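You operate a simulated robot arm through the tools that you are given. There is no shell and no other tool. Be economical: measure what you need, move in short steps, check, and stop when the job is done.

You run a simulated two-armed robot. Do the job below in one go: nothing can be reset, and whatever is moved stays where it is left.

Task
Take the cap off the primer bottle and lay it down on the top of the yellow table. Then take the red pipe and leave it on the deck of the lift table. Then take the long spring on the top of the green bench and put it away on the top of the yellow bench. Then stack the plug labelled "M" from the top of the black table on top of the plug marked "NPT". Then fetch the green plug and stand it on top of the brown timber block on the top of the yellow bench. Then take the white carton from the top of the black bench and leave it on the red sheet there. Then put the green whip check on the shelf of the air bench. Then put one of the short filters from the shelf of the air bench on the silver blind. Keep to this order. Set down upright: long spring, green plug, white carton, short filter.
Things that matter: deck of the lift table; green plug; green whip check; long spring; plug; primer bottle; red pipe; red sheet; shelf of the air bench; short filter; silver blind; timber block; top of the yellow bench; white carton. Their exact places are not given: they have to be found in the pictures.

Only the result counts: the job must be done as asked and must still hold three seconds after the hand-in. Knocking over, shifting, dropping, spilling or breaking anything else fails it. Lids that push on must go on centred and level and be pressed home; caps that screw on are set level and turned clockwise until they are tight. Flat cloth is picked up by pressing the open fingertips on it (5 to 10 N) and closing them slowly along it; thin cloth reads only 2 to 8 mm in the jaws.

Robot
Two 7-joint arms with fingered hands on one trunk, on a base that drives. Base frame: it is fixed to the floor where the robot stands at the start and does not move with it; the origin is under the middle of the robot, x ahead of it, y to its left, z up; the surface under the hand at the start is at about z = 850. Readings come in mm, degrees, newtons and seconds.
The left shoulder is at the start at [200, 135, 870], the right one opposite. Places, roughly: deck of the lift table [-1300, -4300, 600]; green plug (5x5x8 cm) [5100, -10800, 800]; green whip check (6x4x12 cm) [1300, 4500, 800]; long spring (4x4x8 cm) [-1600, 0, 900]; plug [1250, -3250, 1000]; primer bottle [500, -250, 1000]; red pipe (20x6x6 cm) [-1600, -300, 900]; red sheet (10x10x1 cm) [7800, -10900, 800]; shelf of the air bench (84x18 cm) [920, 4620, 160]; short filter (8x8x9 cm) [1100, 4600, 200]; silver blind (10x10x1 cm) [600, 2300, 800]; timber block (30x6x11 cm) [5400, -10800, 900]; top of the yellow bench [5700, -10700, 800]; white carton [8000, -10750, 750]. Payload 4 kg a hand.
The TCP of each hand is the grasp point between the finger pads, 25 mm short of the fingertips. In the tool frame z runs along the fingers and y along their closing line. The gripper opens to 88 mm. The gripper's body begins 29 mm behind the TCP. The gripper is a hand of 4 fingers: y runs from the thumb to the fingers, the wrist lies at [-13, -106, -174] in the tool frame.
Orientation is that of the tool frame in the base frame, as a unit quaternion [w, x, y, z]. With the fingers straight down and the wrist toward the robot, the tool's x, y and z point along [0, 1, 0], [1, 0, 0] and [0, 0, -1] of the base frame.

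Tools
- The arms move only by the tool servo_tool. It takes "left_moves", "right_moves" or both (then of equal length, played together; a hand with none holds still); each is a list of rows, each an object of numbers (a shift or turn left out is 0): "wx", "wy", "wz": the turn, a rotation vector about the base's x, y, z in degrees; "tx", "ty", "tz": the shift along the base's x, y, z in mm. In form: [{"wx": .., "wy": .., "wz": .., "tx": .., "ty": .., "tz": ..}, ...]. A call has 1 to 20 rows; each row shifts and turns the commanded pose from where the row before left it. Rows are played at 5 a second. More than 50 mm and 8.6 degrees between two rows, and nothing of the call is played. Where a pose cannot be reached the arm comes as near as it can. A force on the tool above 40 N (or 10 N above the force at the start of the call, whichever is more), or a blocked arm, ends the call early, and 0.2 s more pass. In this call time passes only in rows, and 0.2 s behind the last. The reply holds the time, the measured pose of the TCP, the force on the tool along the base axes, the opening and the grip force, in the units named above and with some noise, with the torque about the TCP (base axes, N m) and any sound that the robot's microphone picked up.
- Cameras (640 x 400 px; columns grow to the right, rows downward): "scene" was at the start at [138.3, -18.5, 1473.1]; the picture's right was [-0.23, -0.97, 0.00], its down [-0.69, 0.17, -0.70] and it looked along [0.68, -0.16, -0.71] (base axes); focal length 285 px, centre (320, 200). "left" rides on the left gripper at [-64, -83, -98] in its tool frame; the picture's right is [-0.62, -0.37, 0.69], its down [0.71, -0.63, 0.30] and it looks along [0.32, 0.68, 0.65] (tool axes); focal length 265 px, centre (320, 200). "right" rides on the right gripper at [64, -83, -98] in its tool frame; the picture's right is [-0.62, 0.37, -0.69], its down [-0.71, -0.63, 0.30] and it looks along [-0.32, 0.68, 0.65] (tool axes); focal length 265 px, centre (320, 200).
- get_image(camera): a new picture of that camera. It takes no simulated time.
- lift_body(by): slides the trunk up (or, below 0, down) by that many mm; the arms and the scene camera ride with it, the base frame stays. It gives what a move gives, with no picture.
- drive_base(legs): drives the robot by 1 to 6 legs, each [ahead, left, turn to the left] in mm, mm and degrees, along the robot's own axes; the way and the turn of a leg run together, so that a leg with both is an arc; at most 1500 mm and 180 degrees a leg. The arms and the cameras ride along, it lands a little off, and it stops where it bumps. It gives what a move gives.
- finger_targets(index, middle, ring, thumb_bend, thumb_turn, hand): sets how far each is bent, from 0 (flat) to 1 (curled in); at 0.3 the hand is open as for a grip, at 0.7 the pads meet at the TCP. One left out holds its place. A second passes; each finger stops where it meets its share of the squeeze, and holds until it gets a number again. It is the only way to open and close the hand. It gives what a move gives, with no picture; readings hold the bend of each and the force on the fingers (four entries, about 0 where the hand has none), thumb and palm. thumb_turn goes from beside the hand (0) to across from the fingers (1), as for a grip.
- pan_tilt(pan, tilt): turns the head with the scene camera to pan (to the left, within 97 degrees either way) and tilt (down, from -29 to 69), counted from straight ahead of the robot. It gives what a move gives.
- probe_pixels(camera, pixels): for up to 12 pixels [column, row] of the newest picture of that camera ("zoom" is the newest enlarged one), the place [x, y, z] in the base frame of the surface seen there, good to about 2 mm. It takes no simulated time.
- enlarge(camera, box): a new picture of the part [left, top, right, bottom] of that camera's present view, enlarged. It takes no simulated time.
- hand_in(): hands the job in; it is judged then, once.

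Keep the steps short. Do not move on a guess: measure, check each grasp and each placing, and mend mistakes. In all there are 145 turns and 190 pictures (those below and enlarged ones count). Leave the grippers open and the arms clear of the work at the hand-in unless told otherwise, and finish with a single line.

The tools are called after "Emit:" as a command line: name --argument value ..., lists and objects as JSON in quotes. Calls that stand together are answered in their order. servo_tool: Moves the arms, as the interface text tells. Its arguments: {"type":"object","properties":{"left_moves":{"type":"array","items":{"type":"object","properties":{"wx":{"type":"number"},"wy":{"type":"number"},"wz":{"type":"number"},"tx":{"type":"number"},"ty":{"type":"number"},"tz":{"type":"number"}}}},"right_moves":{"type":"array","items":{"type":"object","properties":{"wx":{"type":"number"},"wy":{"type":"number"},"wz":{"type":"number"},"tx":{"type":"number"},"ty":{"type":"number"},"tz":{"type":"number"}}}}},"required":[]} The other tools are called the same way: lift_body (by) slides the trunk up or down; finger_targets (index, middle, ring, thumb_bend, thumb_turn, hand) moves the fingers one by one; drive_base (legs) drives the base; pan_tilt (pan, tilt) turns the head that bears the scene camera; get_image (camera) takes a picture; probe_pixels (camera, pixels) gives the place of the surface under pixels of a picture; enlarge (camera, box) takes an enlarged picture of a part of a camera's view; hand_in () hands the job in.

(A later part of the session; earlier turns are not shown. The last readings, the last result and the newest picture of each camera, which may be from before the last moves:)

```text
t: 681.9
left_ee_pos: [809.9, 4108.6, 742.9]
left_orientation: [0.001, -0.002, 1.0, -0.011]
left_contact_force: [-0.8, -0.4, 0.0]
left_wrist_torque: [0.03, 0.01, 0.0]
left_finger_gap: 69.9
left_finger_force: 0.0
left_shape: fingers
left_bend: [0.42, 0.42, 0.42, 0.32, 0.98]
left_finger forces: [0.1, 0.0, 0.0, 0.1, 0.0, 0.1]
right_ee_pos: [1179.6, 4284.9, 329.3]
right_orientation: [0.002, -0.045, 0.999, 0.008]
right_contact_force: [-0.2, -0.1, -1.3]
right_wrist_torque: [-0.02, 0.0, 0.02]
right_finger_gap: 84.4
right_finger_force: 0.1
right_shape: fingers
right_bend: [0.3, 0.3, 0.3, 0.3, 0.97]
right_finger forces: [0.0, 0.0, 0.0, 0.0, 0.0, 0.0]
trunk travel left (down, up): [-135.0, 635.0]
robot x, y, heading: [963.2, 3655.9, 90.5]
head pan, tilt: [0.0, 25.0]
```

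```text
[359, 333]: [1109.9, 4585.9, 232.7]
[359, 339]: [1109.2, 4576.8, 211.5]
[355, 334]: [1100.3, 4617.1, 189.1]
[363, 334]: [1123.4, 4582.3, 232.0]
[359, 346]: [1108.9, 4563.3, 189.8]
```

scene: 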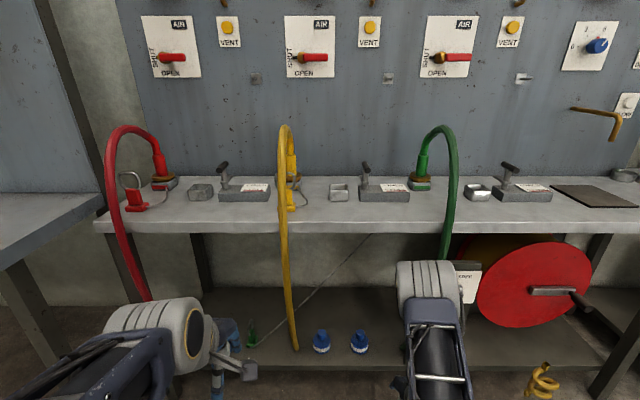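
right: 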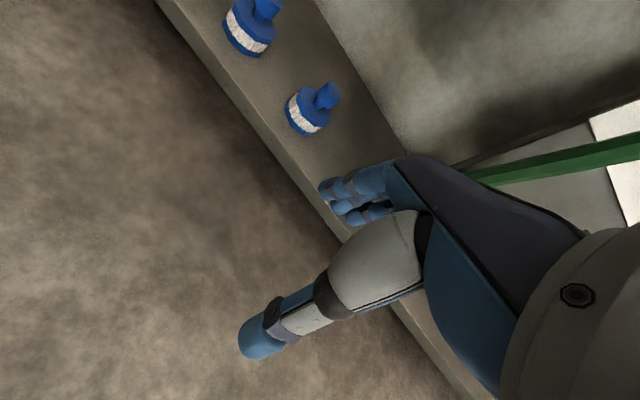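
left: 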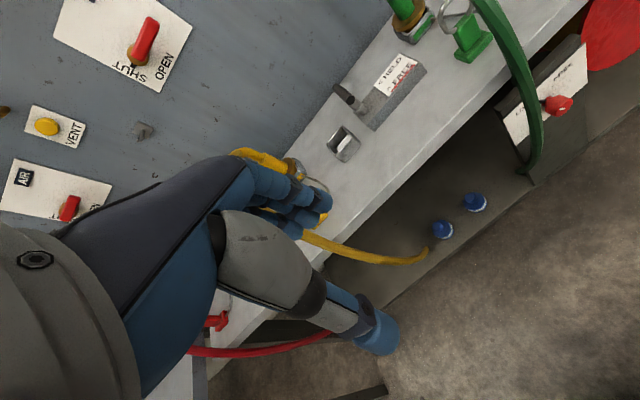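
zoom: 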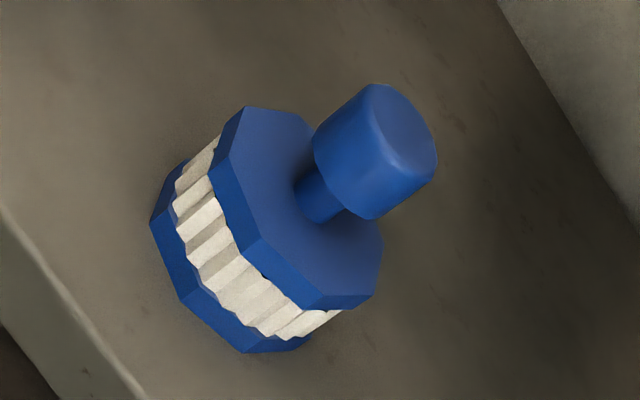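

Knob centre is about (1111,4592), z 207–232, body top 190. I bring the hand over it at z 330.

Emit:
servo_tool --right_moves '[{"tx": -9.8, "ty": 43.9}, {"tx": -9.8, "ty": 43.9}, {"tx": -9.8, "ty": 43.9}, {"tx": -9.8, "ty": 43.9}, {"tx": -9.8, "ty": 43.9}, {"tx": -9.8, "ty": 43.9}, {"tx": -9.8, "ty": 43.8}, {"tz": -20}, {}]'

Emit:
get_image --camera "right"

Emit:
probe_pixels --camera "right" --pixels '[[246, 264], [240, 260], [252, 270], [235, 265], [258, 262], [246, 250], [246, 278]]'

```text
t: 683.9
left_ee_pos: [810.3, 4107.4, 741.9]
left_orientation: [0.001, -0.001, 1.0, -0.011]
left_contact_force: [-1.0, -0.2, -0.5]
left_wrist_torque: [-0.01, -0.01, 0.02]
left_finger_gap: 69.7
left_finger_force: 0.0
left_shape: fingers
left_bend: [0.42, 0.42, 0.42, 0.32, 0.98]
left_finger forces: [0.0, 0.0, 0.0, 0.1, 0.1, 0.0]
right_ee_pos: [1108.2, 4591.7, 308.7]
right_orientation: [0.003, -0.046, 0.999, 0.007]
right_contact_force: [1.0, 0.1, -0.2]
right_wrist_torque: [0.01, 0.01, 0.0]
right_finger_gap: 84.8
right_finger_force: 0.0
right_shape: fingers
right_bend: [0.3, 0.3, 0.3, 0.3, 0.97]
right_finger forces: [0.1, 0.1, 0.0, 0.0, 0.0, 0.0]
trunk travel left (down, up): [-135.0, 635.0]
robot x, y, heading: [962.4, 3652.8, 90.2]
head pan, tilt: [0.0, 25.0]
```

```text
27 pictures are left
```

right: 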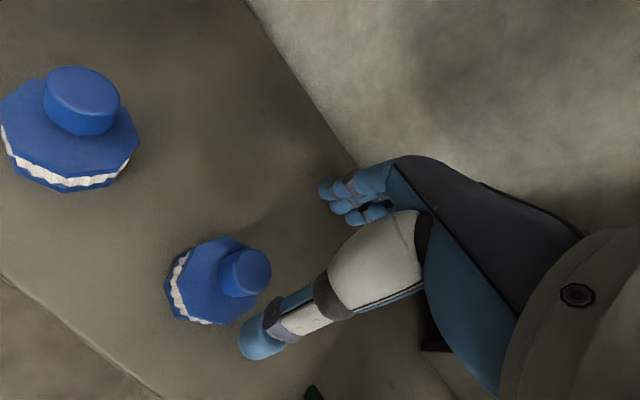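

```text
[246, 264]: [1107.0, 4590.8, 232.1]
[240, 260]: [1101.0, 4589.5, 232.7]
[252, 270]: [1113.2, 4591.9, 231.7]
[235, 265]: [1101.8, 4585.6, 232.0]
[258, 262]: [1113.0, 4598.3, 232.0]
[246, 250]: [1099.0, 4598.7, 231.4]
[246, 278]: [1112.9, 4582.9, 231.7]
```

Knob centre measured at (1112,4591.5). I shift +4 in x, go down to 220, close and lift.

Emit:
servo_tool --right_moves '[{"tx": 4.5, "tz": -20}, {"tz": -25}, {"tz": -20}, {"tz": -15}, {"tz": -8}, {}]'

Emit:
finger_targets --hand "right" --index 0.72 --middle 0.72 --ring 0.72 --thumb_bend 0.72

Emit:
servo_tool --right_moves '[{"tz": 5}, {"tz": 15}, {"tz": 30}, {"tz": 30}, {}]'

Emit:
get_image --camera "right"

```text
t: 685.3
left_ee_pos: [809.3, 4107.8, 742.2]
left_orientation: [0.001, -0.001, 1.0, -0.012]
left_contact_force: [0.1, 0.7, -0.1]
left_wrist_torque: [-0.02, 0.02, 0.01]
left_finger_gap: 69.5
left_finger_force: 0.1
left_shape: fingers
left_bend: [0.42, 0.42, 0.42, 0.32, 0.98]
left_finger forces: [0.0, 0.0, 0.0, 0.0, 0.1, 0.0]
right_ee_pos: [1119.7, 4582.6, 227.7]
right_orientation: [0.001, -0.045, 0.999, 0.008]
right_contact_force: [-0.1, 0.2, -1.7]
right_wrist_torque: [-0.02, 0.0, 0.01]
right_finger_gap: 84.3
right_finger_force: 0.1
right_shape: fingers
right_bend: [0.3, 0.3, 0.3, 0.3, 0.97]
right_finger forces: [0.1, 0.0, 0.0, 0.0, 0.1, 0.1]
right hand out of reach, approached as far as the arm can: row 4, 5
trunk travel left (down, up): [-135.0, 635.0]
robot x, y, heading: [960.2, 3653.5, 90.1]
head pan, tilt: [0.0, 25.0]
```

```text
t: 686.3
left_ee_pos: [809.4, 4107.2, 743.1]
left_orientation: [0.001, -0.001, 1.0, -0.012]
left_contact_force: [0.1, -0.3, 0.0]
left_wrist_torque: [-0.01, 0.01, 0.01]
left_finger_gap: 69.9
left_finger_force: 0.1
left_shape: fingers
left_bend: [0.42, 0.42, 0.42, 0.32, 0.98]
left_finger forces: [0.0, 0.0, 0.0, 0.0, 0.1, 0.1]
right_ee_pos: [1121.0, 4583.8, 227.5]
right_orientation: [0.002, -0.045, 0.999, 0.008]
right_contact_force: [-0.5, -1.0, -0.1]
right_wrist_torque: [-0.01, -0.02, -0.02]
right_finger_gap: 24.5
right_finger_force: 13.4
right_shape: fingers
right_bend: [0.58, 0.66, 0.72, 0.58, 0.96]
right_finger forces: [9.4, 4.2, 0.0, 0.1, 13.6, 0.1]
trunk travel left (down, up): [-135.0, 635.0]
robot x, y, heading: [961.1, 3655.9, 90.4]
head pan, tilt: [0.0, 25.0]
```

```text
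t: 687.5
left_ee_pos: [809.4, 4108.2, 741.8]
left_orientation: [0.001, -0.001, 1.0, -0.012]
left_contact_force: [0.0, -0.5, -0.7]
left_wrist_torque: [0.02, 0.0, 0.02]
left_finger_gap: 69.7
left_finger_force: 0.0
left_shape: fingers
left_bend: [0.42, 0.42, 0.42, 0.32, 0.98]
left_finger forces: [0.1, 0.0, 0.0, 0.0, 0.1, 0.0]
right_ee_pos: [1120.8, 4608.8, 301.1]
right_orientation: [0.001, -0.046, 0.999, 0.008]
right_contact_force: [-0.1, -0.3, -1.0]
right_wrist_torque: [-0.03, 0.0, 0.0]
right_finger_gap: 24.3
right_finger_force: 13.8
right_shape: fingers
right_bend: [0.58, 0.66, 0.72, 0.58, 0.96]
right_finger forces: [9.4, 4.1, 0.0, 0.0, 13.6, 0.1]
right hand out of reach, approached as far as the arm can: row 2, 3, 4
trunk travel left (down, up): [-135.0, 635.0]
robot x, y, heading: [958.5, 3655.9, 89.9]
head pan, tilt: [0.0, 25.0]
```

```text
26 pictures are left
```

right: 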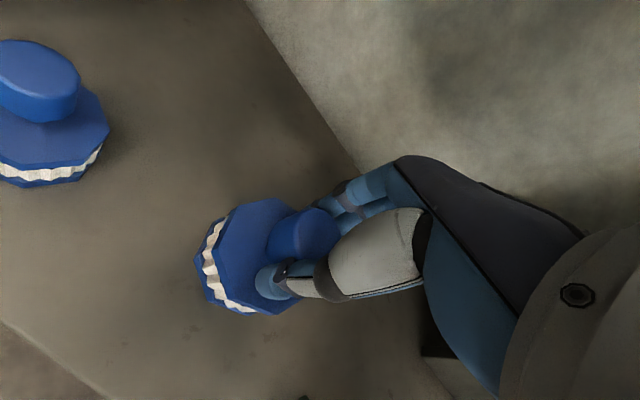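

The filter is held by its knob and lifted. I withdraw, back off, raise the trunk and hand, and drive to the aisle side of the white table with the silver blind.

Emit:
servo_tool --right_moves '[{"ty": -40, "tz": 8}, {"ty": -45}, {"ty": -45}, {"ty": -45}, {"ty": -45}, {"ty": -45}, {}]'

Emit:
drive_base --legs '[[-200, 0, 0]]'

Emit:
lift_body --by 400

Emit:
lift_body --by 120

Emit:
servo_tool --right_moves '[{"tz": 45}, {"tz": 45}, {"tz": 45}, {"tz": 45}, {"tz": 45}, {}]' --left_moves '[{}, {}, {}, {}, {}, {}]'

Emit:
drive_base --legs '[[0, 1410, 0], [-1025, 0, 0], [0, 0, -90]]'

Emit:
pan_tilt --pan 0 --tilt 32

Emit:
get_image --camera "scene"

Emit:
get_image --camera "right"

```text
t: 689.1
left_ee_pos: [809.3, 4108.4, 742.1]
left_orientation: [0.001, -0.001, 1.0, -0.011]
left_contact_force: [0.0, 0.3, 0.0]
left_wrist_torque: [0.04, 0.01, -0.02]
left_finger_gap: 69.8
left_finger_force: 0.1
left_shape: fingers
left_bend: [0.42, 0.42, 0.42, 0.32, 0.98]
left_finger forces: [0.0, 0.0, 0.1, 0.0, 0.0, 0.0]
right_ee_pos: [1144.3, 4577.3, 226.3]
right_orientation: [0.002, -0.046, 0.999, 0.009]
right_contact_force: [0.1, 1.4, 3.4]
right_wrist_torque: [-0.11, 0.02, -0.01]
right_finger_gap: 24.2
right_finger_force: 12.8
right_shape: fingers
right_bend: [0.58, 0.66, 0.72, 0.59, 0.96]
right_finger forces: [9.6, 3.9, 0.1, 0.0, 12.8, 0.0]
right hand out of reach, approached as far as the arm can: row 1, 2, 3, 4, 5, 6
trunk travel left (down, up): [-135.0, 635.0]
robot x, y, heading: [963.3, 3653.8, 90.1]
head pan, tilt: [0.0, 25.0]
```

```text
t: 690.9
left_ee_pos: [810.7, 3917.8, 743.1]
left_orientation: [0.002, -0.001, 1.0, -0.012]
left_contact_force: [0.7, -0.7, 0.7]
left_wrist_torque: [0.0, 0.01, -0.02]
left_finger_gap: 69.4
left_finger_force: 0.0
left_shape: fingers
left_bend: [0.42, 0.42, 0.42, 0.32, 0.98]
left_finger forces: [0.1, 0.1, 0.1, 0.1, 0.0, 0.1]
right_ee_pos: [1144.4, 4386.3, 226.9]
right_orientation: [0.002, -0.045, 0.999, 0.009]
right_contact_force: [-0.2, 0.7, -0.9]
right_wrist_torque: [0.0, 0.01, -0.02]
right_finger_gap: 23.9
right_finger_force: 13.1
right_shape: fingers
right_bend: [0.57, 0.66, 0.72, 0.59, 0.96]
right_finger forces: [9.2, 3.8, 0.1, 0.0, 13.6, 0.1]
trunk travel left (down, up): [-135.0, 635.0]
robot x, y, heading: [959.0, 3466.6, 90.3]
head pan, tilt: [0.0, 25.0]
stopped in leg 1: the robot was blocked; the commanded pose is now the measured one
```

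```text
t: 694.7
left_ee_pos: [810.7, 3918.1, 1142.6]
left_orientation: [0.002, 0.0, 1.0, -0.01]
left_contact_force: [-0.1, 0.0, 0.0]
left_wrist_torque: [-0.02, 0.0, 0.0]
left_finger_gap: 69.7
left_finger_force: 0.1
left_shape: fingers
left_bend: [0.42, 0.42, 0.42, 0.32, 0.98]
left_finger forces: [0.0, 0.0, 0.0, 0.1, 0.0, 0.1]
right_ee_pos: [1144.6, 4388.0, 626.6]
right_orientation: [0.002, -0.045, 0.999, 0.009]
right_contact_force: [0.6, 0.3, -0.4]
right_wrist_torque: [0.0, 0.0, -0.01]
right_finger_gap: 23.8
right_finger_force: 13.4
right_shape: fingers
right_bend: [0.57, 0.66, 0.72, 0.59, 0.96]
right_finger forces: [9.2, 3.8, 0.0, 0.1, 13.6, 0.1]
trunk travel left (down, up): [-535.0, 235.0]
robot x, y, heading: [958.9, 3466.7, 90.2]
head pan, tilt: [0.0, 25.0]
```

```text
t: 696.2
left_ee_pos: [809.9, 3917.7, 1261.4]
left_orientation: [0.002, 0.001, 1.0, -0.01]
left_contact_force: [0.5, 0.0, 0.7]
left_wrist_torque: [-0.02, -0.02, -0.02]
left_finger_gap: 69.8
left_finger_force: 0.0
left_shape: fingers
left_bend: [0.42, 0.42, 0.42, 0.32, 0.98]
left_finger forces: [0.1, 0.1, 0.1, 0.0, 0.1, 0.0]
right_ee_pos: [1145.2, 4387.0, 746.3]
right_orientation: [0.002, -0.045, 0.999, 0.008]
right_contact_force: [0.2, 0.7, 0.4]
right_wrist_torque: [0.01, 0.01, 0.01]
right_finger_gap: 23.8
right_finger_force: 13.7
right_shape: fingers
right_bend: [0.57, 0.66, 0.72, 0.59, 0.96]
right_finger forces: [9.3, 3.8, 0.0, 0.0, 13.5, 0.1]
trunk travel left (down, up): [-655.0, 115.0]
robot x, y, heading: [962.0, 3461.0, 90.2]
head pan, tilt: [0.0, 25.0]
```

```text
t: 697.6
left_ee_pos: [809.2, 3917.8, 1262.3]
left_orientation: [0.001, 0.0, 1.0, -0.01]
left_contact_force: [0.2, 0.4, 0.4]
left_wrist_torque: [0.02, 0.01, 0.0]
left_finger_gap: 69.6
left_finger_force: 0.1
left_shape: fingers
left_bend: [0.42, 0.42, 0.42, 0.32, 0.98]
left_finger forces: [0.1, 0.1, 0.0, 0.0, 0.0, 0.0]
right_ee_pos: [1150.8, 4442.4, 958.1]
right_orientation: [0.001, -0.045, 0.999, 0.007]
right_contact_force: [0.3, -0.6, -0.8]
right_wrist_torque: [0.02, 0.02, 0.01]
right_finger_gap: 22.7
right_finger_force: 11.6
right_shape: fingers
right_bend: [0.58, 0.71, 0.72, 0.6, 0.96]
right_finger forces: [9.2, 2.6, 0.0, 0.1, 11.7, 0.1]
right hand out of reach, approached as far as the arm can: row 1, 2, 3, 4, 5
trunk travel left (down, up): [-655.0, 115.0]
robot x, y, heading: [960.7, 3463.0, 89.9]
head pan, tilt: [0.0, 25.0]
```

```text
t: 704.6
left_ee_pos: [-582.2, 3893.1, 1262.6]
left_orientation: [0.001, -0.013, 1.0, -0.011]
left_contact_force: [0.9, 0.8, 0.4]
left_wrist_torque: [0.03, 0.0, 0.01]
left_finger_gap: 69.7
left_finger_force: 0.0
left_shape: fingers
left_bend: [0.42, 0.42, 0.42, 0.32, 0.98]
left_finger forces: [0.1, 0.1, 0.0, 0.1, 0.0, 0.0]
right_ee_pos: [-242.2, 4428.0, 960.2]
right_orientation: [0.008, -0.052, 0.999, 0.01]
right_contact_force: [4.8, -1.0, 1.5]
right_wrist_torque: [-0.16, -0.24, -0.1]
right_finger_gap: 23.1
right_finger_force: 21.9
right_shape: fingers
right_bend: [0.58, 0.71, 0.74, 0.6, 0.98]
right_finger forces: [11.1, 8.3, 12.7, 0.0, 12.6, 0.0]
trunk travel left (down, up): [-655.0, 115.0]
robot x, y, heading: [-422.2, 3442.4, 91.4]
head pan, tilt: [0.0, 25.0]
stopped in leg 1: the force on the tool passed its limit at 41 N (the readings are from after the stop); the commanded pose is now the measured one
```

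```text
t: 705.3
left_ee_pos: [-582.4, 3894.2, 1262.0]
left_orientation: [0.003, -0.013, 1.0, -0.011]
left_contact_force: [-0.5, -0.6, -0.4]
left_wrist_torque: [-0.05, -0.01, 0.02]
left_finger_gap: 69.7
left_finger_force: 0.0
left_shape: fingers
left_bend: [0.42, 0.42, 0.42, 0.32, 0.98]
left_finger forces: [0.0, 0.0, 0.1, 0.1, 0.0, 0.0]
right_ee_pos: [-243.3, 4427.9, 961.2]
right_orientation: [0.007, -0.052, 0.999, 0.011]
right_contact_force: [7.5, -1.0, 1.7]
right_wrist_torque: [-0.11, -0.23, -0.16]
right_finger_gap: 23.2
right_finger_force: 24.3
right_shape: fingers
right_bend: [0.58, 0.71, 0.74, 0.6, 0.98]
right_finger forces: [13.4, 8.5, 13.2, 0.0, 12.7, 0.0]
trunk travel left (down, up): [-655.0, 115.0]
robot x, y, heading: [-422.5, 3439.3, 91.6]
head pan, tilt: [0.0, 32.0]
```

```text
25 pictures are left
```

scene: 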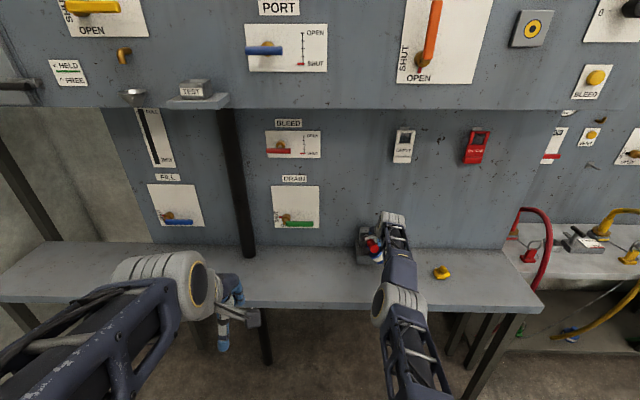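

```text
24 pictures are left
```

right: 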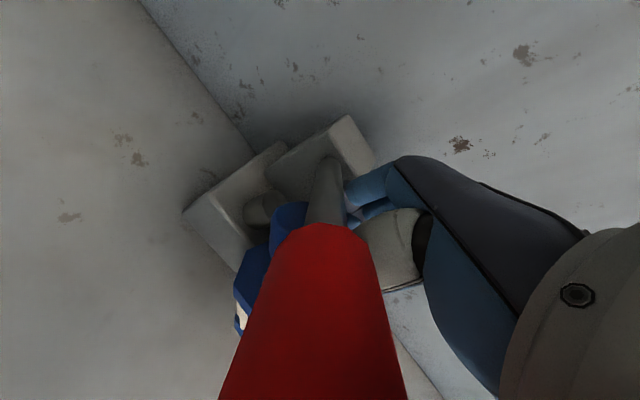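

The sweep ended against a red-handled pump on the grey bench. I reverse that motion: strafe right 130, then back away, and check.

Emit:
drive_base --legs '[[0, -130, 0]]'

Emit:
drive_base --legs '[[-500, 0, 0]]'

Emit:
get_image --camera "scene"

Emit:
get_image --camera "right"

```text
t: 706.6
left_ee_pos: [-455.1, 3897.7, 1261.6]
left_orientation: [0.002, -0.014, 1.0, -0.012]
left_contact_force: [-0.2, -0.5, -0.4]
left_wrist_torque: [0.02, 0.0, -0.02]
left_finger_gap: 70.0
left_finger_force: 0.2
left_shape: fingers
left_bend: [0.42, 0.42, 0.42, 0.32, 0.98]
left_finger forces: [0.0, 0.0, 0.1, 0.0, 0.1, 0.0]
right_ee_pos: [-115.2, 4430.9, 960.5]
right_orientation: [0.008, -0.052, 0.999, 0.01]
right_contact_force: [0.6, -0.3, -0.8]
right_wrist_torque: [-0.02, 0.04, 0.0]
right_finger_gap: 23.0
right_finger_force: 15.1
right_shape: fingers
right_bend: [0.56, 0.71, 0.73, 0.61, 0.98]
right_finger forces: [10.4, 5.1, 3.7, 0.1, 10.7, 0.0]
trunk travel left (down, up): [-655.0, 115.0]
robot x, y, heading: [-292.7, 3444.3, 91.7]
head pan, tilt: [0.0, 32.0]
```

```text
t: 709.6
left_ee_pos: [-439.8, 3387.6, 1262.0]
left_orientation: [0.002, -0.011, 1.0, -0.012]
left_contact_force: [0.3, -0.1, -0.2]
left_wrist_torque: [0.01, -0.02, 0.0]
left_finger_gap: 69.9
left_finger_force: 0.0
left_shape: fingers
left_bend: [0.42, 0.42, 0.42, 0.32, 0.98]
left_finger forces: [0.1, 0.0, 0.1, 0.0, 0.0, 0.2]
right_ee_pos: [-100.3, 3922.3, 960.7]
right_orientation: [0.007, -0.05, 0.999, 0.01]
right_contact_force: [0.3, -0.3, -0.4]
right_wrist_torque: [-0.05, -0.02, 0.04]
right_finger_gap: 22.8
right_finger_force: 15.1
right_shape: fingers
right_bend: [0.56, 0.71, 0.73, 0.61, 0.98]
right_finger forces: [10.4, 5.1, 3.6, 0.1, 10.7, 0.0]
trunk travel left (down, up): [-655.0, 115.0]
robot x, y, heading: [-277.6, 2941.5, 91.8]
head pan, tilt: [0.0, 32.0]
```

```text
23 pictures are left
```

scene: 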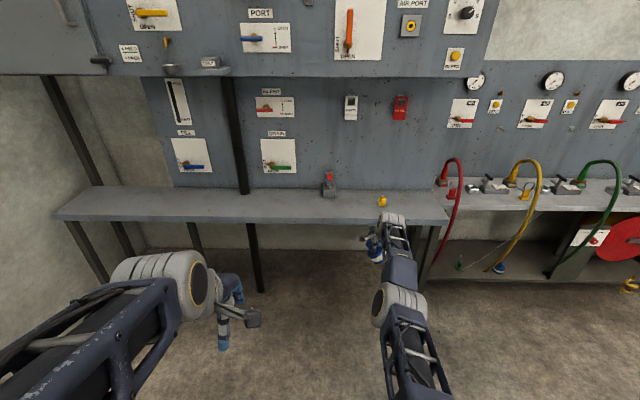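

```text
22 pictures are left
```

right: 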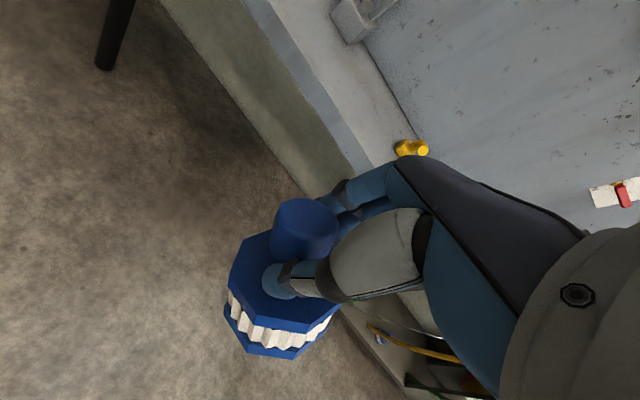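

All looks in place. The filter has swung about 40° in the grip about the closing axis. I probe its top plane, then pull the hand in and turn it to bring the filter upright.

Emit:
probe_pixels --camera "right" --pixels '[[245, 265], [250, 300], [300, 325], [258, 245], [310, 210], [300, 225], [325, 220], [310, 250]]'

Emit:
servo_tool --right_moves '[{"ty": -35, "tz": 15, "wy": 5}, {"ty": -40, "tz": 10, "wy": 5}, {"ty": -40, "tz": 10, "wy": 5}, {"ty": -40, "tz": 10, "wy": 5}, {"ty": -40, "wy": 5}, {"ty": -40, "wy": 5}, {"ty": -40, "wy": 5}, {"ty": -20, "wy": 5}, {}]'

Emit:
get_image --camera "right"

Emit:
pan_tilt --pan -75 --tilt 35

Emit:
get_image --camera "scene"

```text
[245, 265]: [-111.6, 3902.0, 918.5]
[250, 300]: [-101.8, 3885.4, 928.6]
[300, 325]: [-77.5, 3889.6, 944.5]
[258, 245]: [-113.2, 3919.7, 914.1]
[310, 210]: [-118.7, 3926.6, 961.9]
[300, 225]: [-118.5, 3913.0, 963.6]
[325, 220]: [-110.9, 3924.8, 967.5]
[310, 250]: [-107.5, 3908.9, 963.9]
```

```text
t: 711.6
left_ee_pos: [-438.9, 3388.3, 1262.5]
left_orientation: [0.001, -0.013, 1.0, -0.012]
left_contact_force: [-0.4, 1.1, 0.1]
left_wrist_torque: [0.0, -0.01, -0.02]
left_finger_gap: 69.6
left_finger_force: 0.0
left_shape: fingers
left_bend: [0.42, 0.42, 0.42, 0.32, 0.98]
left_finger forces: [0.0, 0.0, 0.1, 0.2, 0.0, 0.1]
right_ee_pos: [-39.2, 3877.4, 983.1]
right_orientation: [-0.336, -0.045, 0.94, 0.025]
right_contact_force: [0.0, -0.7, -0.7]
right_wrist_torque: [0.06, 0.0, 0.03]
right_finger_gap: 22.5
right_finger_force: 14.7
right_shape: fingers
right_bend: [0.57, 0.71, 0.73, 0.61, 0.98]
right_finger forces: [9.9, 4.8, 3.4, 0.0, 10.6, 0.0]
right hand out of reach, approached as far as the arm can: row 1, 2, 3, 4, 5, 6, 7, 8
trunk travel left (down, up): [-655.0, 115.0]
robot x, y, heading: [-280.6, 2936.1, 91.3]
head pan, tilt: [0.0, 32.0]
```

```text
21 pictures are left
```

right: 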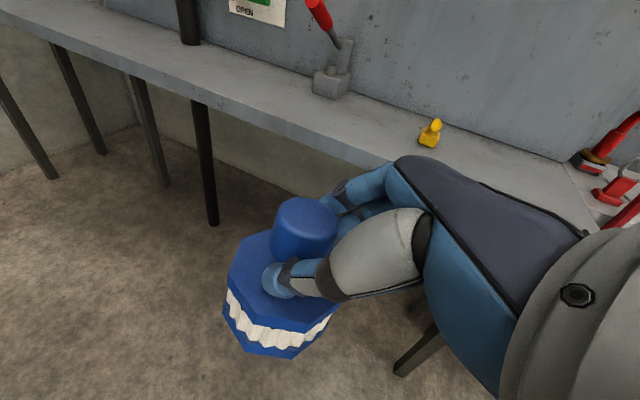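

```text
t: 713.0
left_ee_pos: [-440.6, 3388.4, 1262.5]
left_orientation: [0.002, -0.012, 1.0, -0.011]
left_contact_force: [-0.1, -0.6, -0.5]
left_wrist_torque: [-0.02, -0.01, 0.01]
left_finger_gap: 69.7
left_finger_force: 0.1
left_shape: fingers
left_bend: [0.42, 0.42, 0.42, 0.32, 0.98]
left_finger forces: [0.0, 0.0, 0.1, 0.1, 0.0, 0.0]
right_ee_pos: [-38.5, 3878.9, 982.4]
right_orientation: [-0.335, -0.044, 0.941, 0.026]
right_contact_force: [0.1, 0.2, -0.9]
right_wrist_torque: [0.01, -0.02, 0.02]
right_finger_gap: 22.2
right_finger_force: 14.8
right_shape: fingers
right_bend: [0.57, 0.71, 0.73, 0.61, 0.98]
right_finger forces: [9.9, 4.7, 3.3, 0.0, 10.4, 0.0]
trunk travel left (down, up): [-655.0, 115.0]
robot x, y, heading: [-282.9, 2930.9, 91.6]
head pan, tilt: [-75.0, 35.0]
```

```text
20 pictures are left
```

scene: 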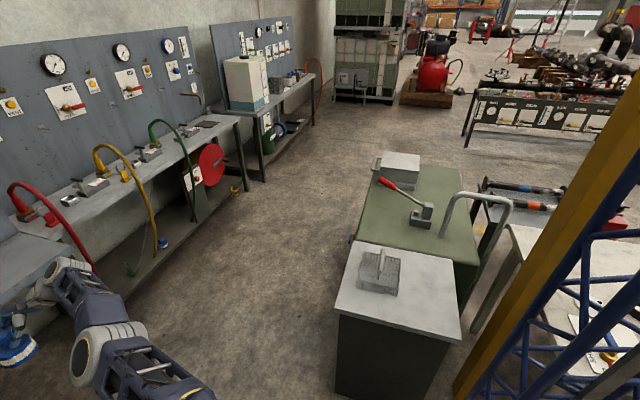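

The arm stays stretched and will not fold back, but I can carry and place with base and trunk moves alone. I raise the trunk 100, back into the aisle to about (-620,2544), turn to face the white table and look for the silver blind.

Emit:
lift_body --by 100

Emit:
drive_base --legs '[[-390, 330, 0], [0, 0, -91.6]]'

Emit:
pan_tilt --pan -8 --tilt 32

Emit:
get_image --camera "scene"

Emit:
get_image --camera "right"

```text
t: 714.4
left_ee_pos: [-439.1, 3387.9, 1363.5]
left_orientation: [0.001, -0.013, 1.0, -0.011]
left_contact_force: [0.3, 0.0, 0.0]
left_wrist_torque: [0.02, 0.0, -0.04]
left_finger_gap: 69.4
left_finger_force: 0.0
left_shape: fingers
left_bend: [0.42, 0.42, 0.42, 0.32, 0.98]
left_finger forces: [0.1, 0.0, 0.0, 0.0, 0.1, 0.1]
right_ee_pos: [-39.1, 3878.2, 1082.9]
right_orientation: [-0.336, -0.045, 0.941, 0.025]
right_contact_force: [-0.2, 0.0, -0.7]
right_wrist_torque: [0.02, -0.03, 0.02]
right_finger_gap: 22.4
right_finger_force: 14.0
right_shape: fingers
right_bend: [0.57, 0.71, 0.73, 0.61, 0.98]
right_finger forces: [9.8, 4.8, 3.4, 0.0, 10.5, 0.1]
trunk travel left (down, up): [-755.0, 15.0]
robot x, y, heading: [-284.1, 2935.8, 91.5]
head pan, tilt: [-75.0, 35.0]
```

```text
t: 721.3
left_ee_pos: [-141.9, 2687.0, 1362.9]
left_orientation: [-0.007, 0.71, 0.704, -0.01]
left_contact_force: [-1.0, 0.2, 0.6]
left_wrist_torque: [-0.05, 0.01, 0.01]
left_finger_gap: 69.5
left_finger_force: 0.0
left_shape: fingers
left_bend: [0.42, 0.42, 0.42, 0.32, 0.98]
left_finger forces: [0.1, 0.1, 0.1, 0.0, 0.1, 0.0]
right_ee_pos: [334.5, 2269.9, 1082.9]
right_orientation: [-0.214, 0.644, 0.687, 0.26]
right_contact_force: [0.5, 0.1, -0.6]
right_wrist_torque: [0.0, -0.04, -0.04]
right_finger_gap: 21.2
right_finger_force: 13.1
right_shape: fingers
right_bend: [0.57, 0.71, 0.73, 0.62, 0.97]
right_finger forces: [9.1, 4.2, 2.7, 0.1, 9.6, 0.0]
trunk travel left (down, up): [-755.0, 15.0]
robot x, y, heading: [-598.6, 2545.5, -0.4]
head pan, tilt: [-75.0, 35.0]
```

```text
t: 722.6
left_ee_pos: [-141.8, 2686.3, 1362.3]
left_orientation: [-0.007, 0.711, 0.703, -0.009]
left_contact_force: [-0.3, 0.1, -0.3]
left_wrist_torque: [0.02, 0.0, 0.02]
left_finger_gap: 69.5
left_finger_force: 0.0
left_shape: fingers
left_bend: [0.42, 0.42, 0.42, 0.32, 0.98]
left_finger forces: [0.0, 0.0, 0.0, 0.0, 0.0, 0.0]
right_ee_pos: [334.3, 2269.9, 1081.5]
right_orientation: [-0.215, 0.645, 0.686, 0.258]
right_contact_force: [1.1, -0.4, -1.1]
right_wrist_torque: [-0.02, 0.02, -0.02]
right_finger_gap: 21.2
right_finger_force: 12.5
right_shape: fingers
right_bend: [0.57, 0.71, 0.73, 0.62, 0.97]
right_finger forces: [9.0, 4.3, 2.7, 0.0, 9.7, 0.0]
trunk travel left (down, up): [-755.0, 15.0]
robot x, y, heading: [-597.7, 2541.6, -0.8]
head pan, tilt: [-8.0, 32.0]
```

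```text
19 pictures are left
```

scene: 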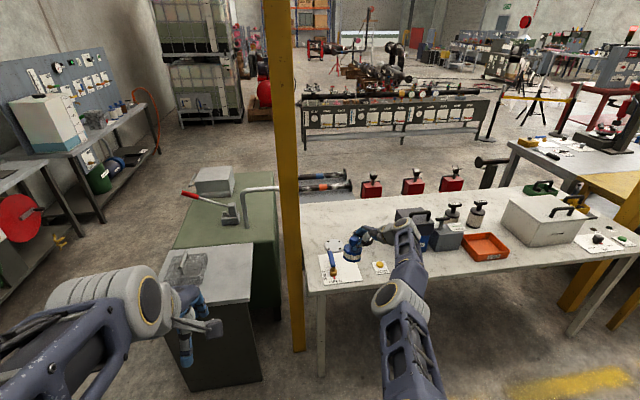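

```text
18 pictures are left
```

right: 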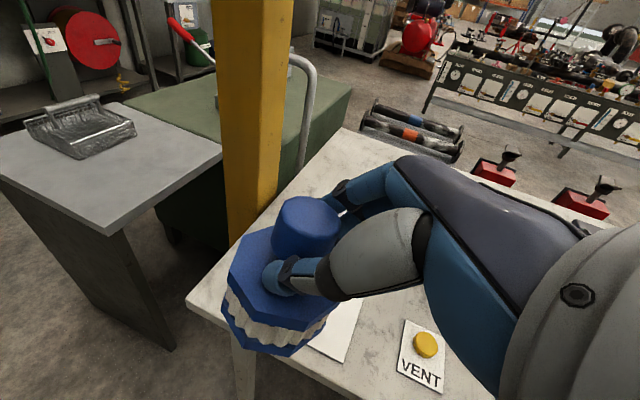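

I zoom on the table end to find the silver blind.

Emit:
enlarge --camera "scene" --box '[296, 200, 426, 296]'

Emit:
probe_pixels --camera "scene" --pixels '[[330, 243], [335, 240], [335, 265], [320, 285], [312, 230], [300, 220], [380, 267], [290, 300], [325, 280], [345, 235]]'

Emit:
probe_pixels --camera "right" --pixels '[[240, 240], [270, 240], [232, 270], [300, 315], [265, 315], [255, 345], [310, 205], [310, 230]]'

```text
4.17 times, centred on (361, 248) of scene
```

zoom: 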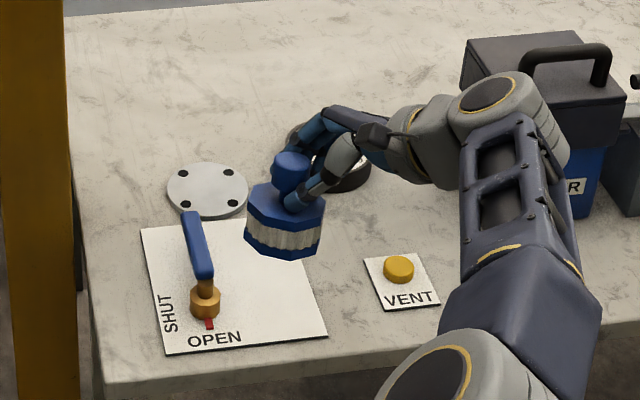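

```text
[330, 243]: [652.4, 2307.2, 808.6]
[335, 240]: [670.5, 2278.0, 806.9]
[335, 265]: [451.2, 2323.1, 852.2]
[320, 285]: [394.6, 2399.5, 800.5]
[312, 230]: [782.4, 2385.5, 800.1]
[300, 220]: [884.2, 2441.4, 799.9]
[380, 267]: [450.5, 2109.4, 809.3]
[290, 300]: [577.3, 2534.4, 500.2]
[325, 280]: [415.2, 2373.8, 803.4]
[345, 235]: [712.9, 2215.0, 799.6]
```

```text
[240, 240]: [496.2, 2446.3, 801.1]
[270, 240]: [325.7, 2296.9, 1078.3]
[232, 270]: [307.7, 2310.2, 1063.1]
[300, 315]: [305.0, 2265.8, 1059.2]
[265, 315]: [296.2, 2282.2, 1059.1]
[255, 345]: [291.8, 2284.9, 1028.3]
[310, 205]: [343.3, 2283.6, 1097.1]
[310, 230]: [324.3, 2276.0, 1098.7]
```

The silver blind is the round disc with four holes at zoom (207,190), centre about (633,2288), top 808. I drive ahead so the filter comes over it, still high, and take close views.

Emit:
drive_base --legs '[[303, -3, 0.6]]'

Emit:
enlarge --camera "right" --box '[200, 170, 400, 370]'

Emit:
get_image --camera "right"

Emit:
enlarge --camera "scene" --box '[300, 200, 460, 320]'

Emit:
probe_pixels --camera "right" --pixels '[[238, 262], [250, 250], [258, 300], [300, 322], [320, 318], [262, 280], [285, 200], [325, 205], [310, 225], [290, 225], [240, 300], [300, 350]]'

```text
t: 724.7
left_ee_pos: [164.6, 2685.6, 1362.8]
left_orientation: [-0.007, 0.708, 0.706, -0.01]
left_contact_force: [-0.1, 0.5, -0.3]
left_wrist_torque: [0.03, 0.01, -0.03]
left_finger_gap: 69.7
left_finger_force: 0.1
left_shape: fingers
left_bend: [0.42, 0.42, 0.42, 0.32, 0.98]
left_finger forces: [0.0, 0.0, 0.0, 0.0, 0.0, 0.0]
right_ee_pos: [643.4, 2271.8, 1083.2]
right_orientation: [-0.216, 0.642, 0.689, 0.258]
right_contact_force: [-0.6, 0.5, -1.2]
right_wrist_torque: [0.01, 0.0, -0.03]
right_finger_gap: 21.1
right_finger_force: 13.0
right_shape: fingers
right_bend: [0.57, 0.71, 0.73, 0.62, 0.97]
right_finger forces: [9.1, 4.2, 2.8, 0.0, 9.6, 0.0]
trunk travel left (down, up): [-755.0, 15.0]
robot x, y, heading: [-292.3, 2537.1, -0.2]
head pan, tilt: [-8.0, 32.0]
```

```text
2.00 times, centred on (300, 270) of right
```

zoom: 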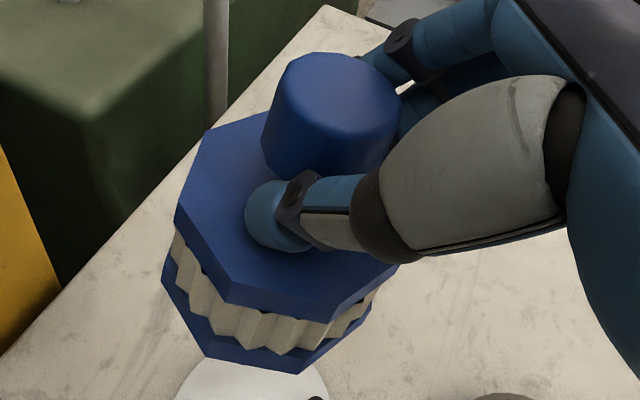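

```text
15 pictures are left
```

right: 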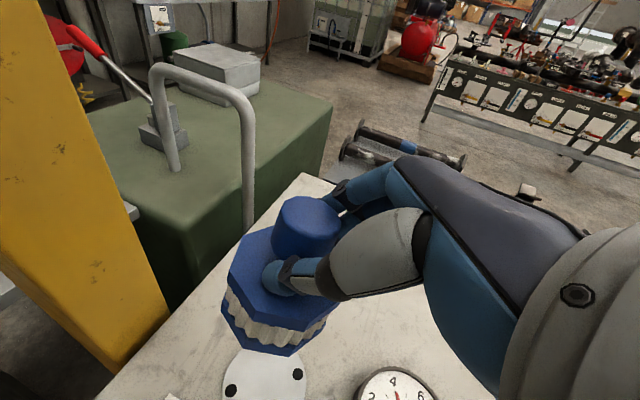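

```text
3.33 times, centred on (380, 260) of scene
```

zoom: 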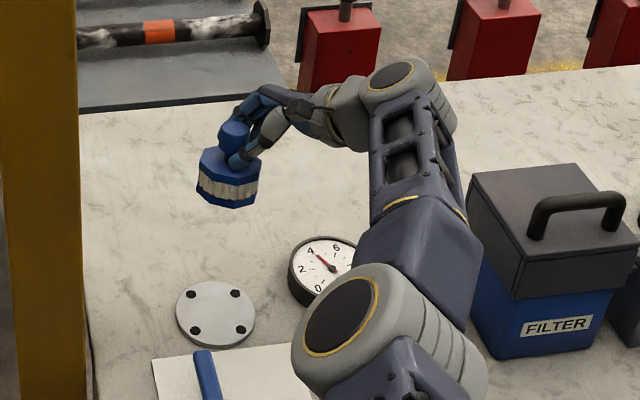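

```text
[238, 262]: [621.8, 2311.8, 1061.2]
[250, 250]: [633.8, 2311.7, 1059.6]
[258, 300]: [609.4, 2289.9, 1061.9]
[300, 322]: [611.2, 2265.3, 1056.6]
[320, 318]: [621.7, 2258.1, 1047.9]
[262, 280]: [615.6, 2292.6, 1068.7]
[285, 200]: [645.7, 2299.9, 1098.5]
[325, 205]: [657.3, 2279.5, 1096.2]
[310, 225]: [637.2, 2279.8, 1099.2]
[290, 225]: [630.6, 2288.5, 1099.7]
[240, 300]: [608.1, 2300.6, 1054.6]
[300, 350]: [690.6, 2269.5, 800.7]
```

The knob's top leans 8.5° toward +x and its axis is near (644,2286). I level it by wy -8.5 and measure the disc.

Emit:
probe_pixels --camera "zoom" --pixels '[[215, 313], [180, 313], [251, 313], [215, 285], [215, 343], [203, 358], [204, 380]]'

Emit:
servo_tool --right_moves '[{"wy": -4.2}, {"wy": -4.2}, {}]'

Emit:
enlarge --camera "right" --box '[200, 170, 400, 370]'

Emit:
probe_pixels --camera "zoom" --pixels '[[290, 70], [370, 75], [340, 110], [285, 105], [200, 180], [230, 275], [310, 295], [350, 280], [180, 210]]'

```text
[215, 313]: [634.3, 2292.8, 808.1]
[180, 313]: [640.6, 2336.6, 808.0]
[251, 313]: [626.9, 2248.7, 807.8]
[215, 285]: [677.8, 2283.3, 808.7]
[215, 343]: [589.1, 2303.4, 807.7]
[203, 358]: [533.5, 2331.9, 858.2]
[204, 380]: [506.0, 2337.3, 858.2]
```

```text
t: 725.5
left_ee_pos: [163.2, 2685.6, 1362.6]
left_orientation: [-0.007, 0.708, 0.706, -0.009]
left_contact_force: [0.4, 0.1, -0.9]
left_wrist_torque: [-0.01, -0.01, -0.03]
left_finger_gap: 69.8
left_finger_force: 0.1
left_shape: fingers
left_bend: [0.42, 0.42, 0.42, 0.32, 0.98]
left_finger forces: [0.0, 0.0, 0.0, 0.0, 0.0, 0.0]
right_ee_pos: [653.8, 2267.9, 1081.7]
right_orientation: [-0.165, 0.621, 0.703, 0.305]
right_contact_force: [-0.1, 0.2, -0.7]
right_wrist_torque: [-0.01, -0.01, -0.01]
right_finger_gap: 20.9
right_finger_force: 12.3
right_shape: fingers
right_bend: [0.57, 0.71, 0.73, 0.62, 0.97]
right_finger forces: [9.0, 4.2, 2.6, 0.1, 9.5, 0.0]
right hand out of reach, approached as far as the arm can: row 1, 2
trunk travel left (down, up): [-755.0, 15.0]
robot x, y, heading: [-295.6, 2538.8, -0.0]
head pan, tilt: [-8.0, 32.0]
```

```text
2.00 times, centred on (300, 270) of right
```

zoom: 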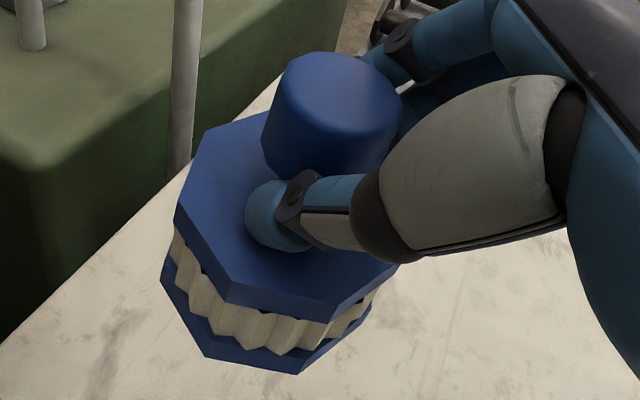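

```text
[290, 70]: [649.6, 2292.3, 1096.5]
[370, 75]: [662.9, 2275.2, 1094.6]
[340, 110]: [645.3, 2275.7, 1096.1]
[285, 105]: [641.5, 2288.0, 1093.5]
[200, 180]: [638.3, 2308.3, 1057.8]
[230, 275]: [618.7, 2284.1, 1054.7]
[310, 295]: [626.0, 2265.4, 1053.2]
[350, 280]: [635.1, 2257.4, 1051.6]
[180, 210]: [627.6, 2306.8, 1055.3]
```

Tilt is now only a few degrees and the filter axis is near (655,2277). The disc centre is (634,2293). I shift the base by -21 and +16, then lower the trunk 175 and check.

Emit:
drive_base --legs '[[-21, 16, 0]]'

Emit:
lift_body --by -175

Emit:
get_image --camera "right"

Emit:
enlarge --camera "scene" --box '[300, 180, 460, 300]'

Emit:
probe_pixels --camera "right" --pixels '[[238, 262], [247, 240], [255, 305], [300, 320], [325, 310], [290, 205], [330, 210], [315, 225], [285, 222], [232, 300], [262, 345]]'

```text
t: 726.3
left_ee_pos: [142.8, 2702.4, 1362.4]
left_orientation: [-0.007, 0.707, 0.707, -0.008]
left_contact_force: [0.0, -0.4, 0.4]
left_wrist_torque: [-0.05, -0.03, 0.02]
left_finger_gap: 69.9
left_finger_force: 0.1
left_shape: fingers
left_bend: [0.42, 0.42, 0.42, 0.32, 0.98]
left_finger forces: [0.1, 0.0, 0.0, 0.1, 0.1, 0.0]
right_ee_pos: [633.4, 2284.1, 1080.7]
right_orientation: [-0.166, 0.621, 0.704, 0.304]
right_contact_force: [-1.1, -0.3, -1.2]
right_wrist_torque: [0.0, -0.03, -0.02]
right_finger_gap: 21.1
right_finger_force: 12.6
right_shape: fingers
right_bend: [0.57, 0.71, 0.73, 0.62, 0.97]
right_finger forces: [9.1, 4.4, 2.7, 0.1, 9.6, 0.0]
trunk travel left (down, up): [-755.0, 15.0]
robot x, y, heading: [-314.0, 2553.6, -0.0]
head pan, tilt: [-8.0, 32.0]
```

```text
t: 728.3
left_ee_pos: [142.9, 2701.8, 1187.1]
left_orientation: [-0.007, 0.708, 0.706, -0.009]
left_contact_force: [0.2, -0.1, -0.4]
left_wrist_torque: [-0.02, -0.05, 0.02]
left_finger_gap: 69.5
left_finger_force: 0.0
left_shape: fingers
left_bend: [0.42, 0.42, 0.42, 0.32, 0.98]
left_finger forces: [0.0, 0.0, 0.1, 0.0, 0.0, 0.0]
right_ee_pos: [633.3, 2284.0, 906.4]
right_orientation: [-0.166, 0.62, 0.704, 0.304]
right_contact_force: [0.7, 0.7, -1.5]
right_wrist_torque: [0.0, -0.04, 0.03]
right_finger_gap: 20.9
right_finger_force: 12.9
right_shape: fingers
right_bend: [0.57, 0.71, 0.73, 0.62, 0.97]
right_finger forces: [9.1, 4.5, 2.7, 0.0, 9.5, 0.0]
trunk travel left (down, up): [-580.0, 190.0]
robot x, y, heading: [-312.2, 2556.3, -0.1]
head pan, tilt: [-8.0, 32.0]
```

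```text
12 pictures are left
```

right: 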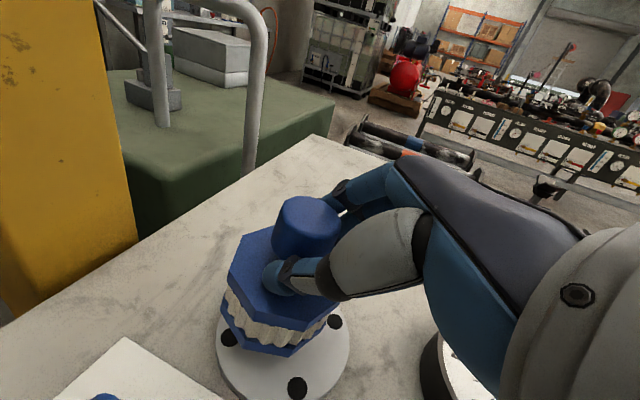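

```text
3.33 times, centred on (380, 240) of scene
```

zoom: 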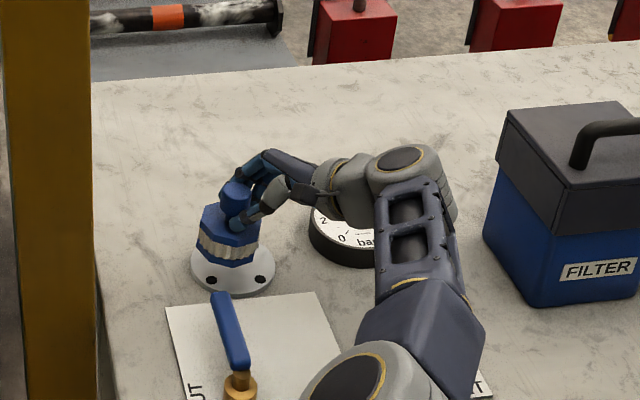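

```text
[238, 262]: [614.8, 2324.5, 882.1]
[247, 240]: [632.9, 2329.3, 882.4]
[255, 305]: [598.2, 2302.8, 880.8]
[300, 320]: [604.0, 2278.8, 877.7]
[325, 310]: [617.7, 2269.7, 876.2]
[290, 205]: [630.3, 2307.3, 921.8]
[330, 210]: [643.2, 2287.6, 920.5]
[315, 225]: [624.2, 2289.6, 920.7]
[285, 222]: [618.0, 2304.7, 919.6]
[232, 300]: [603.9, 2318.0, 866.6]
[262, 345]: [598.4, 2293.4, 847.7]
```

The filter is centred over the disc (axis about (635,2295)). I lower 24 more, then 4, and read the force.

Emit:
lift_body --by -24

Emit:
lift_body --by -4

Emit:
enlarge --camera "right" --box '[190, 180, 390, 380]'

```text
t: 729.0
left_ee_pos: [142.8, 2701.2, 1162.7]
left_orientation: [-0.007, 0.708, 0.707, -0.009]
left_contact_force: [-0.5, -0.5, -0.5]
left_wrist_torque: [0.0, 0.02, -0.01]
left_finger_gap: 69.6
left_finger_force: 0.1
left_shape: fingers
left_bend: [0.42, 0.42, 0.42, 0.32, 0.98]
left_finger forces: [0.1, 0.0, 0.0, 0.0, 0.0, 0.0]
right_ee_pos: [631.9, 2283.3, 881.4]
right_orientation: [-0.165, 0.621, 0.703, 0.304]
right_contact_force: [-0.2, -0.1, -0.2]
right_wrist_torque: [0.02, 0.0, 0.02]
right_finger_gap: 20.6
right_finger_force: 12.7
right_shape: fingers
right_bend: [0.57, 0.71, 0.73, 0.62, 0.97]
right_finger forces: [9.1, 4.3, 2.7, 0.0, 9.6, 0.1]
trunk travel left (down, up): [-556.0, 214.0]
robot x, y, heading: [-311.5, 2553.1, -0.1]
head pan, tilt: [-8.0, 32.0]
```

```text
t: 729.5
left_ee_pos: [142.2, 2702.8, 1158.4]
left_orientation: [-0.007, 0.708, 0.706, -0.009]
left_contact_force: [-0.2, -1.1, 0.4]
left_wrist_torque: [0.01, -0.05, -0.01]
left_finger_gap: 69.9
left_finger_force: 0.0
left_shape: fingers
left_bend: [0.42, 0.42, 0.42, 0.32, 0.98]
left_finger forces: [0.1, 0.0, 0.0, 0.0, 0.0, 0.0]
right_ee_pos: [632.5, 2284.3, 878.8]
right_orientation: [-0.164, 0.621, 0.703, 0.305]
right_contact_force: [0.1, 0.0, 1.2]
right_wrist_torque: [-0.05, -0.01, -0.01]
right_finger_gap: 21.1
right_finger_force: 13.4
right_shape: fingers
right_bend: [0.57, 0.71, 0.73, 0.62, 0.97]
right_finger forces: [9.3, 4.1, 4.2, 0.0, 9.8, 0.1]
trunk travel left (down, up): [-552.0, 218.0]
robot x, y, heading: [-312.3, 2553.5, -0.3]
head pan, tilt: [-8.0, 32.0]
```

```text
2.00 times, centred on (290, 280) of right
```

zoom: 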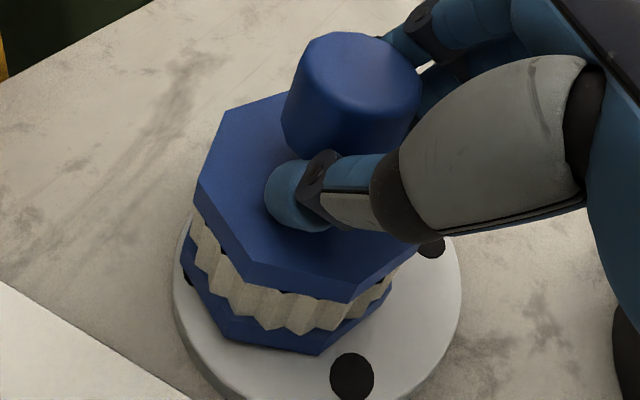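

It touches. I press 3 mm more so it sits flat, open, and raise the trunk straight up.

Emit:
lift_body --by -3

Emit:
finger_targets --hand "right" --index 0.25 --middle 0.25 --ring 0.25 --thumb_bend 0.25

Emit:
enlarge --camera "right" --box '[190, 180, 390, 380]'

```text
t: 730.0
left_ee_pos: [142.1, 2702.5, 1157.4]
left_orientation: [-0.006, 0.707, 0.707, -0.009]
left_contact_force: [-0.1, -0.5, 0.1]
left_wrist_torque: [0.0, 0.01, -0.03]
left_finger_gap: 69.8
left_finger_force: 0.0
left_shape: fingers
left_bend: [0.42, 0.42, 0.42, 0.32, 0.98]
left_finger forces: [0.0, 0.1, 0.0, 0.0, 0.0, 0.0]
right_ee_pos: [632.4, 2283.8, 877.1]
right_orientation: [-0.164, 0.621, 0.703, 0.306]
right_contact_force: [1.6, 1.2, 9.3]
right_wrist_torque: [-0.06, -0.11, 0.0]
right_finger_gap: 20.7
right_finger_force: 17.2
right_shape: fingers
right_bend: [0.57, 0.71, 0.73, 0.63, 0.97]
right_finger forces: [9.9, 3.0, 10.8, 0.1, 10.8, 0.0]
trunk travel left (down, up): [-549.0, 221.0]
robot x, y, heading: [-313.3, 2553.8, -0.1]
head pan, tilt: [-8.0, 32.0]
```

```text
t: 731.0
left_ee_pos: [142.1, 2701.2, 1157.1]
left_orientation: [-0.006, 0.708, 0.706, -0.009]
left_contact_force: [0.6, 0.8, 0.5]
left_wrist_torque: [-0.01, 0.0, -0.02]
left_finger_gap: 69.9
left_finger_force: 0.0
left_shape: fingers
left_bend: [0.42, 0.42, 0.42, 0.32, 0.98]
left_finger forces: [0.0, 0.0, 0.1, 0.0, 0.0, 0.1]
right_ee_pos: [632.7, 2283.8, 874.6]
right_orientation: [-0.165, 0.62, 0.704, 0.304]
right_contact_force: [-0.4, -0.2, 0.0]
right_wrist_torque: [0.03, 0.02, 0.01]
right_finger_gap: 93.9
right_finger_force: 0.1
right_shape: fingers
right_bend: [0.25, 0.25, 0.25, 0.25, 0.97]
right_finger forces: [0.0, 0.0, 0.0, 0.0, 0.0, 0.0]
trunk travel left (down, up): [-549.0, 221.0]
robot x, y, heading: [-314.0, 2554.6, -0.1]
head pan, tilt: [-8.0, 32.0]
```

```text
2.00 times, centred on (290, 280) of right
```

zoom: 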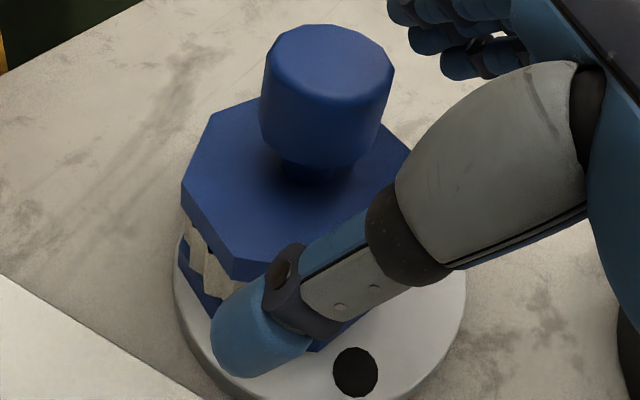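

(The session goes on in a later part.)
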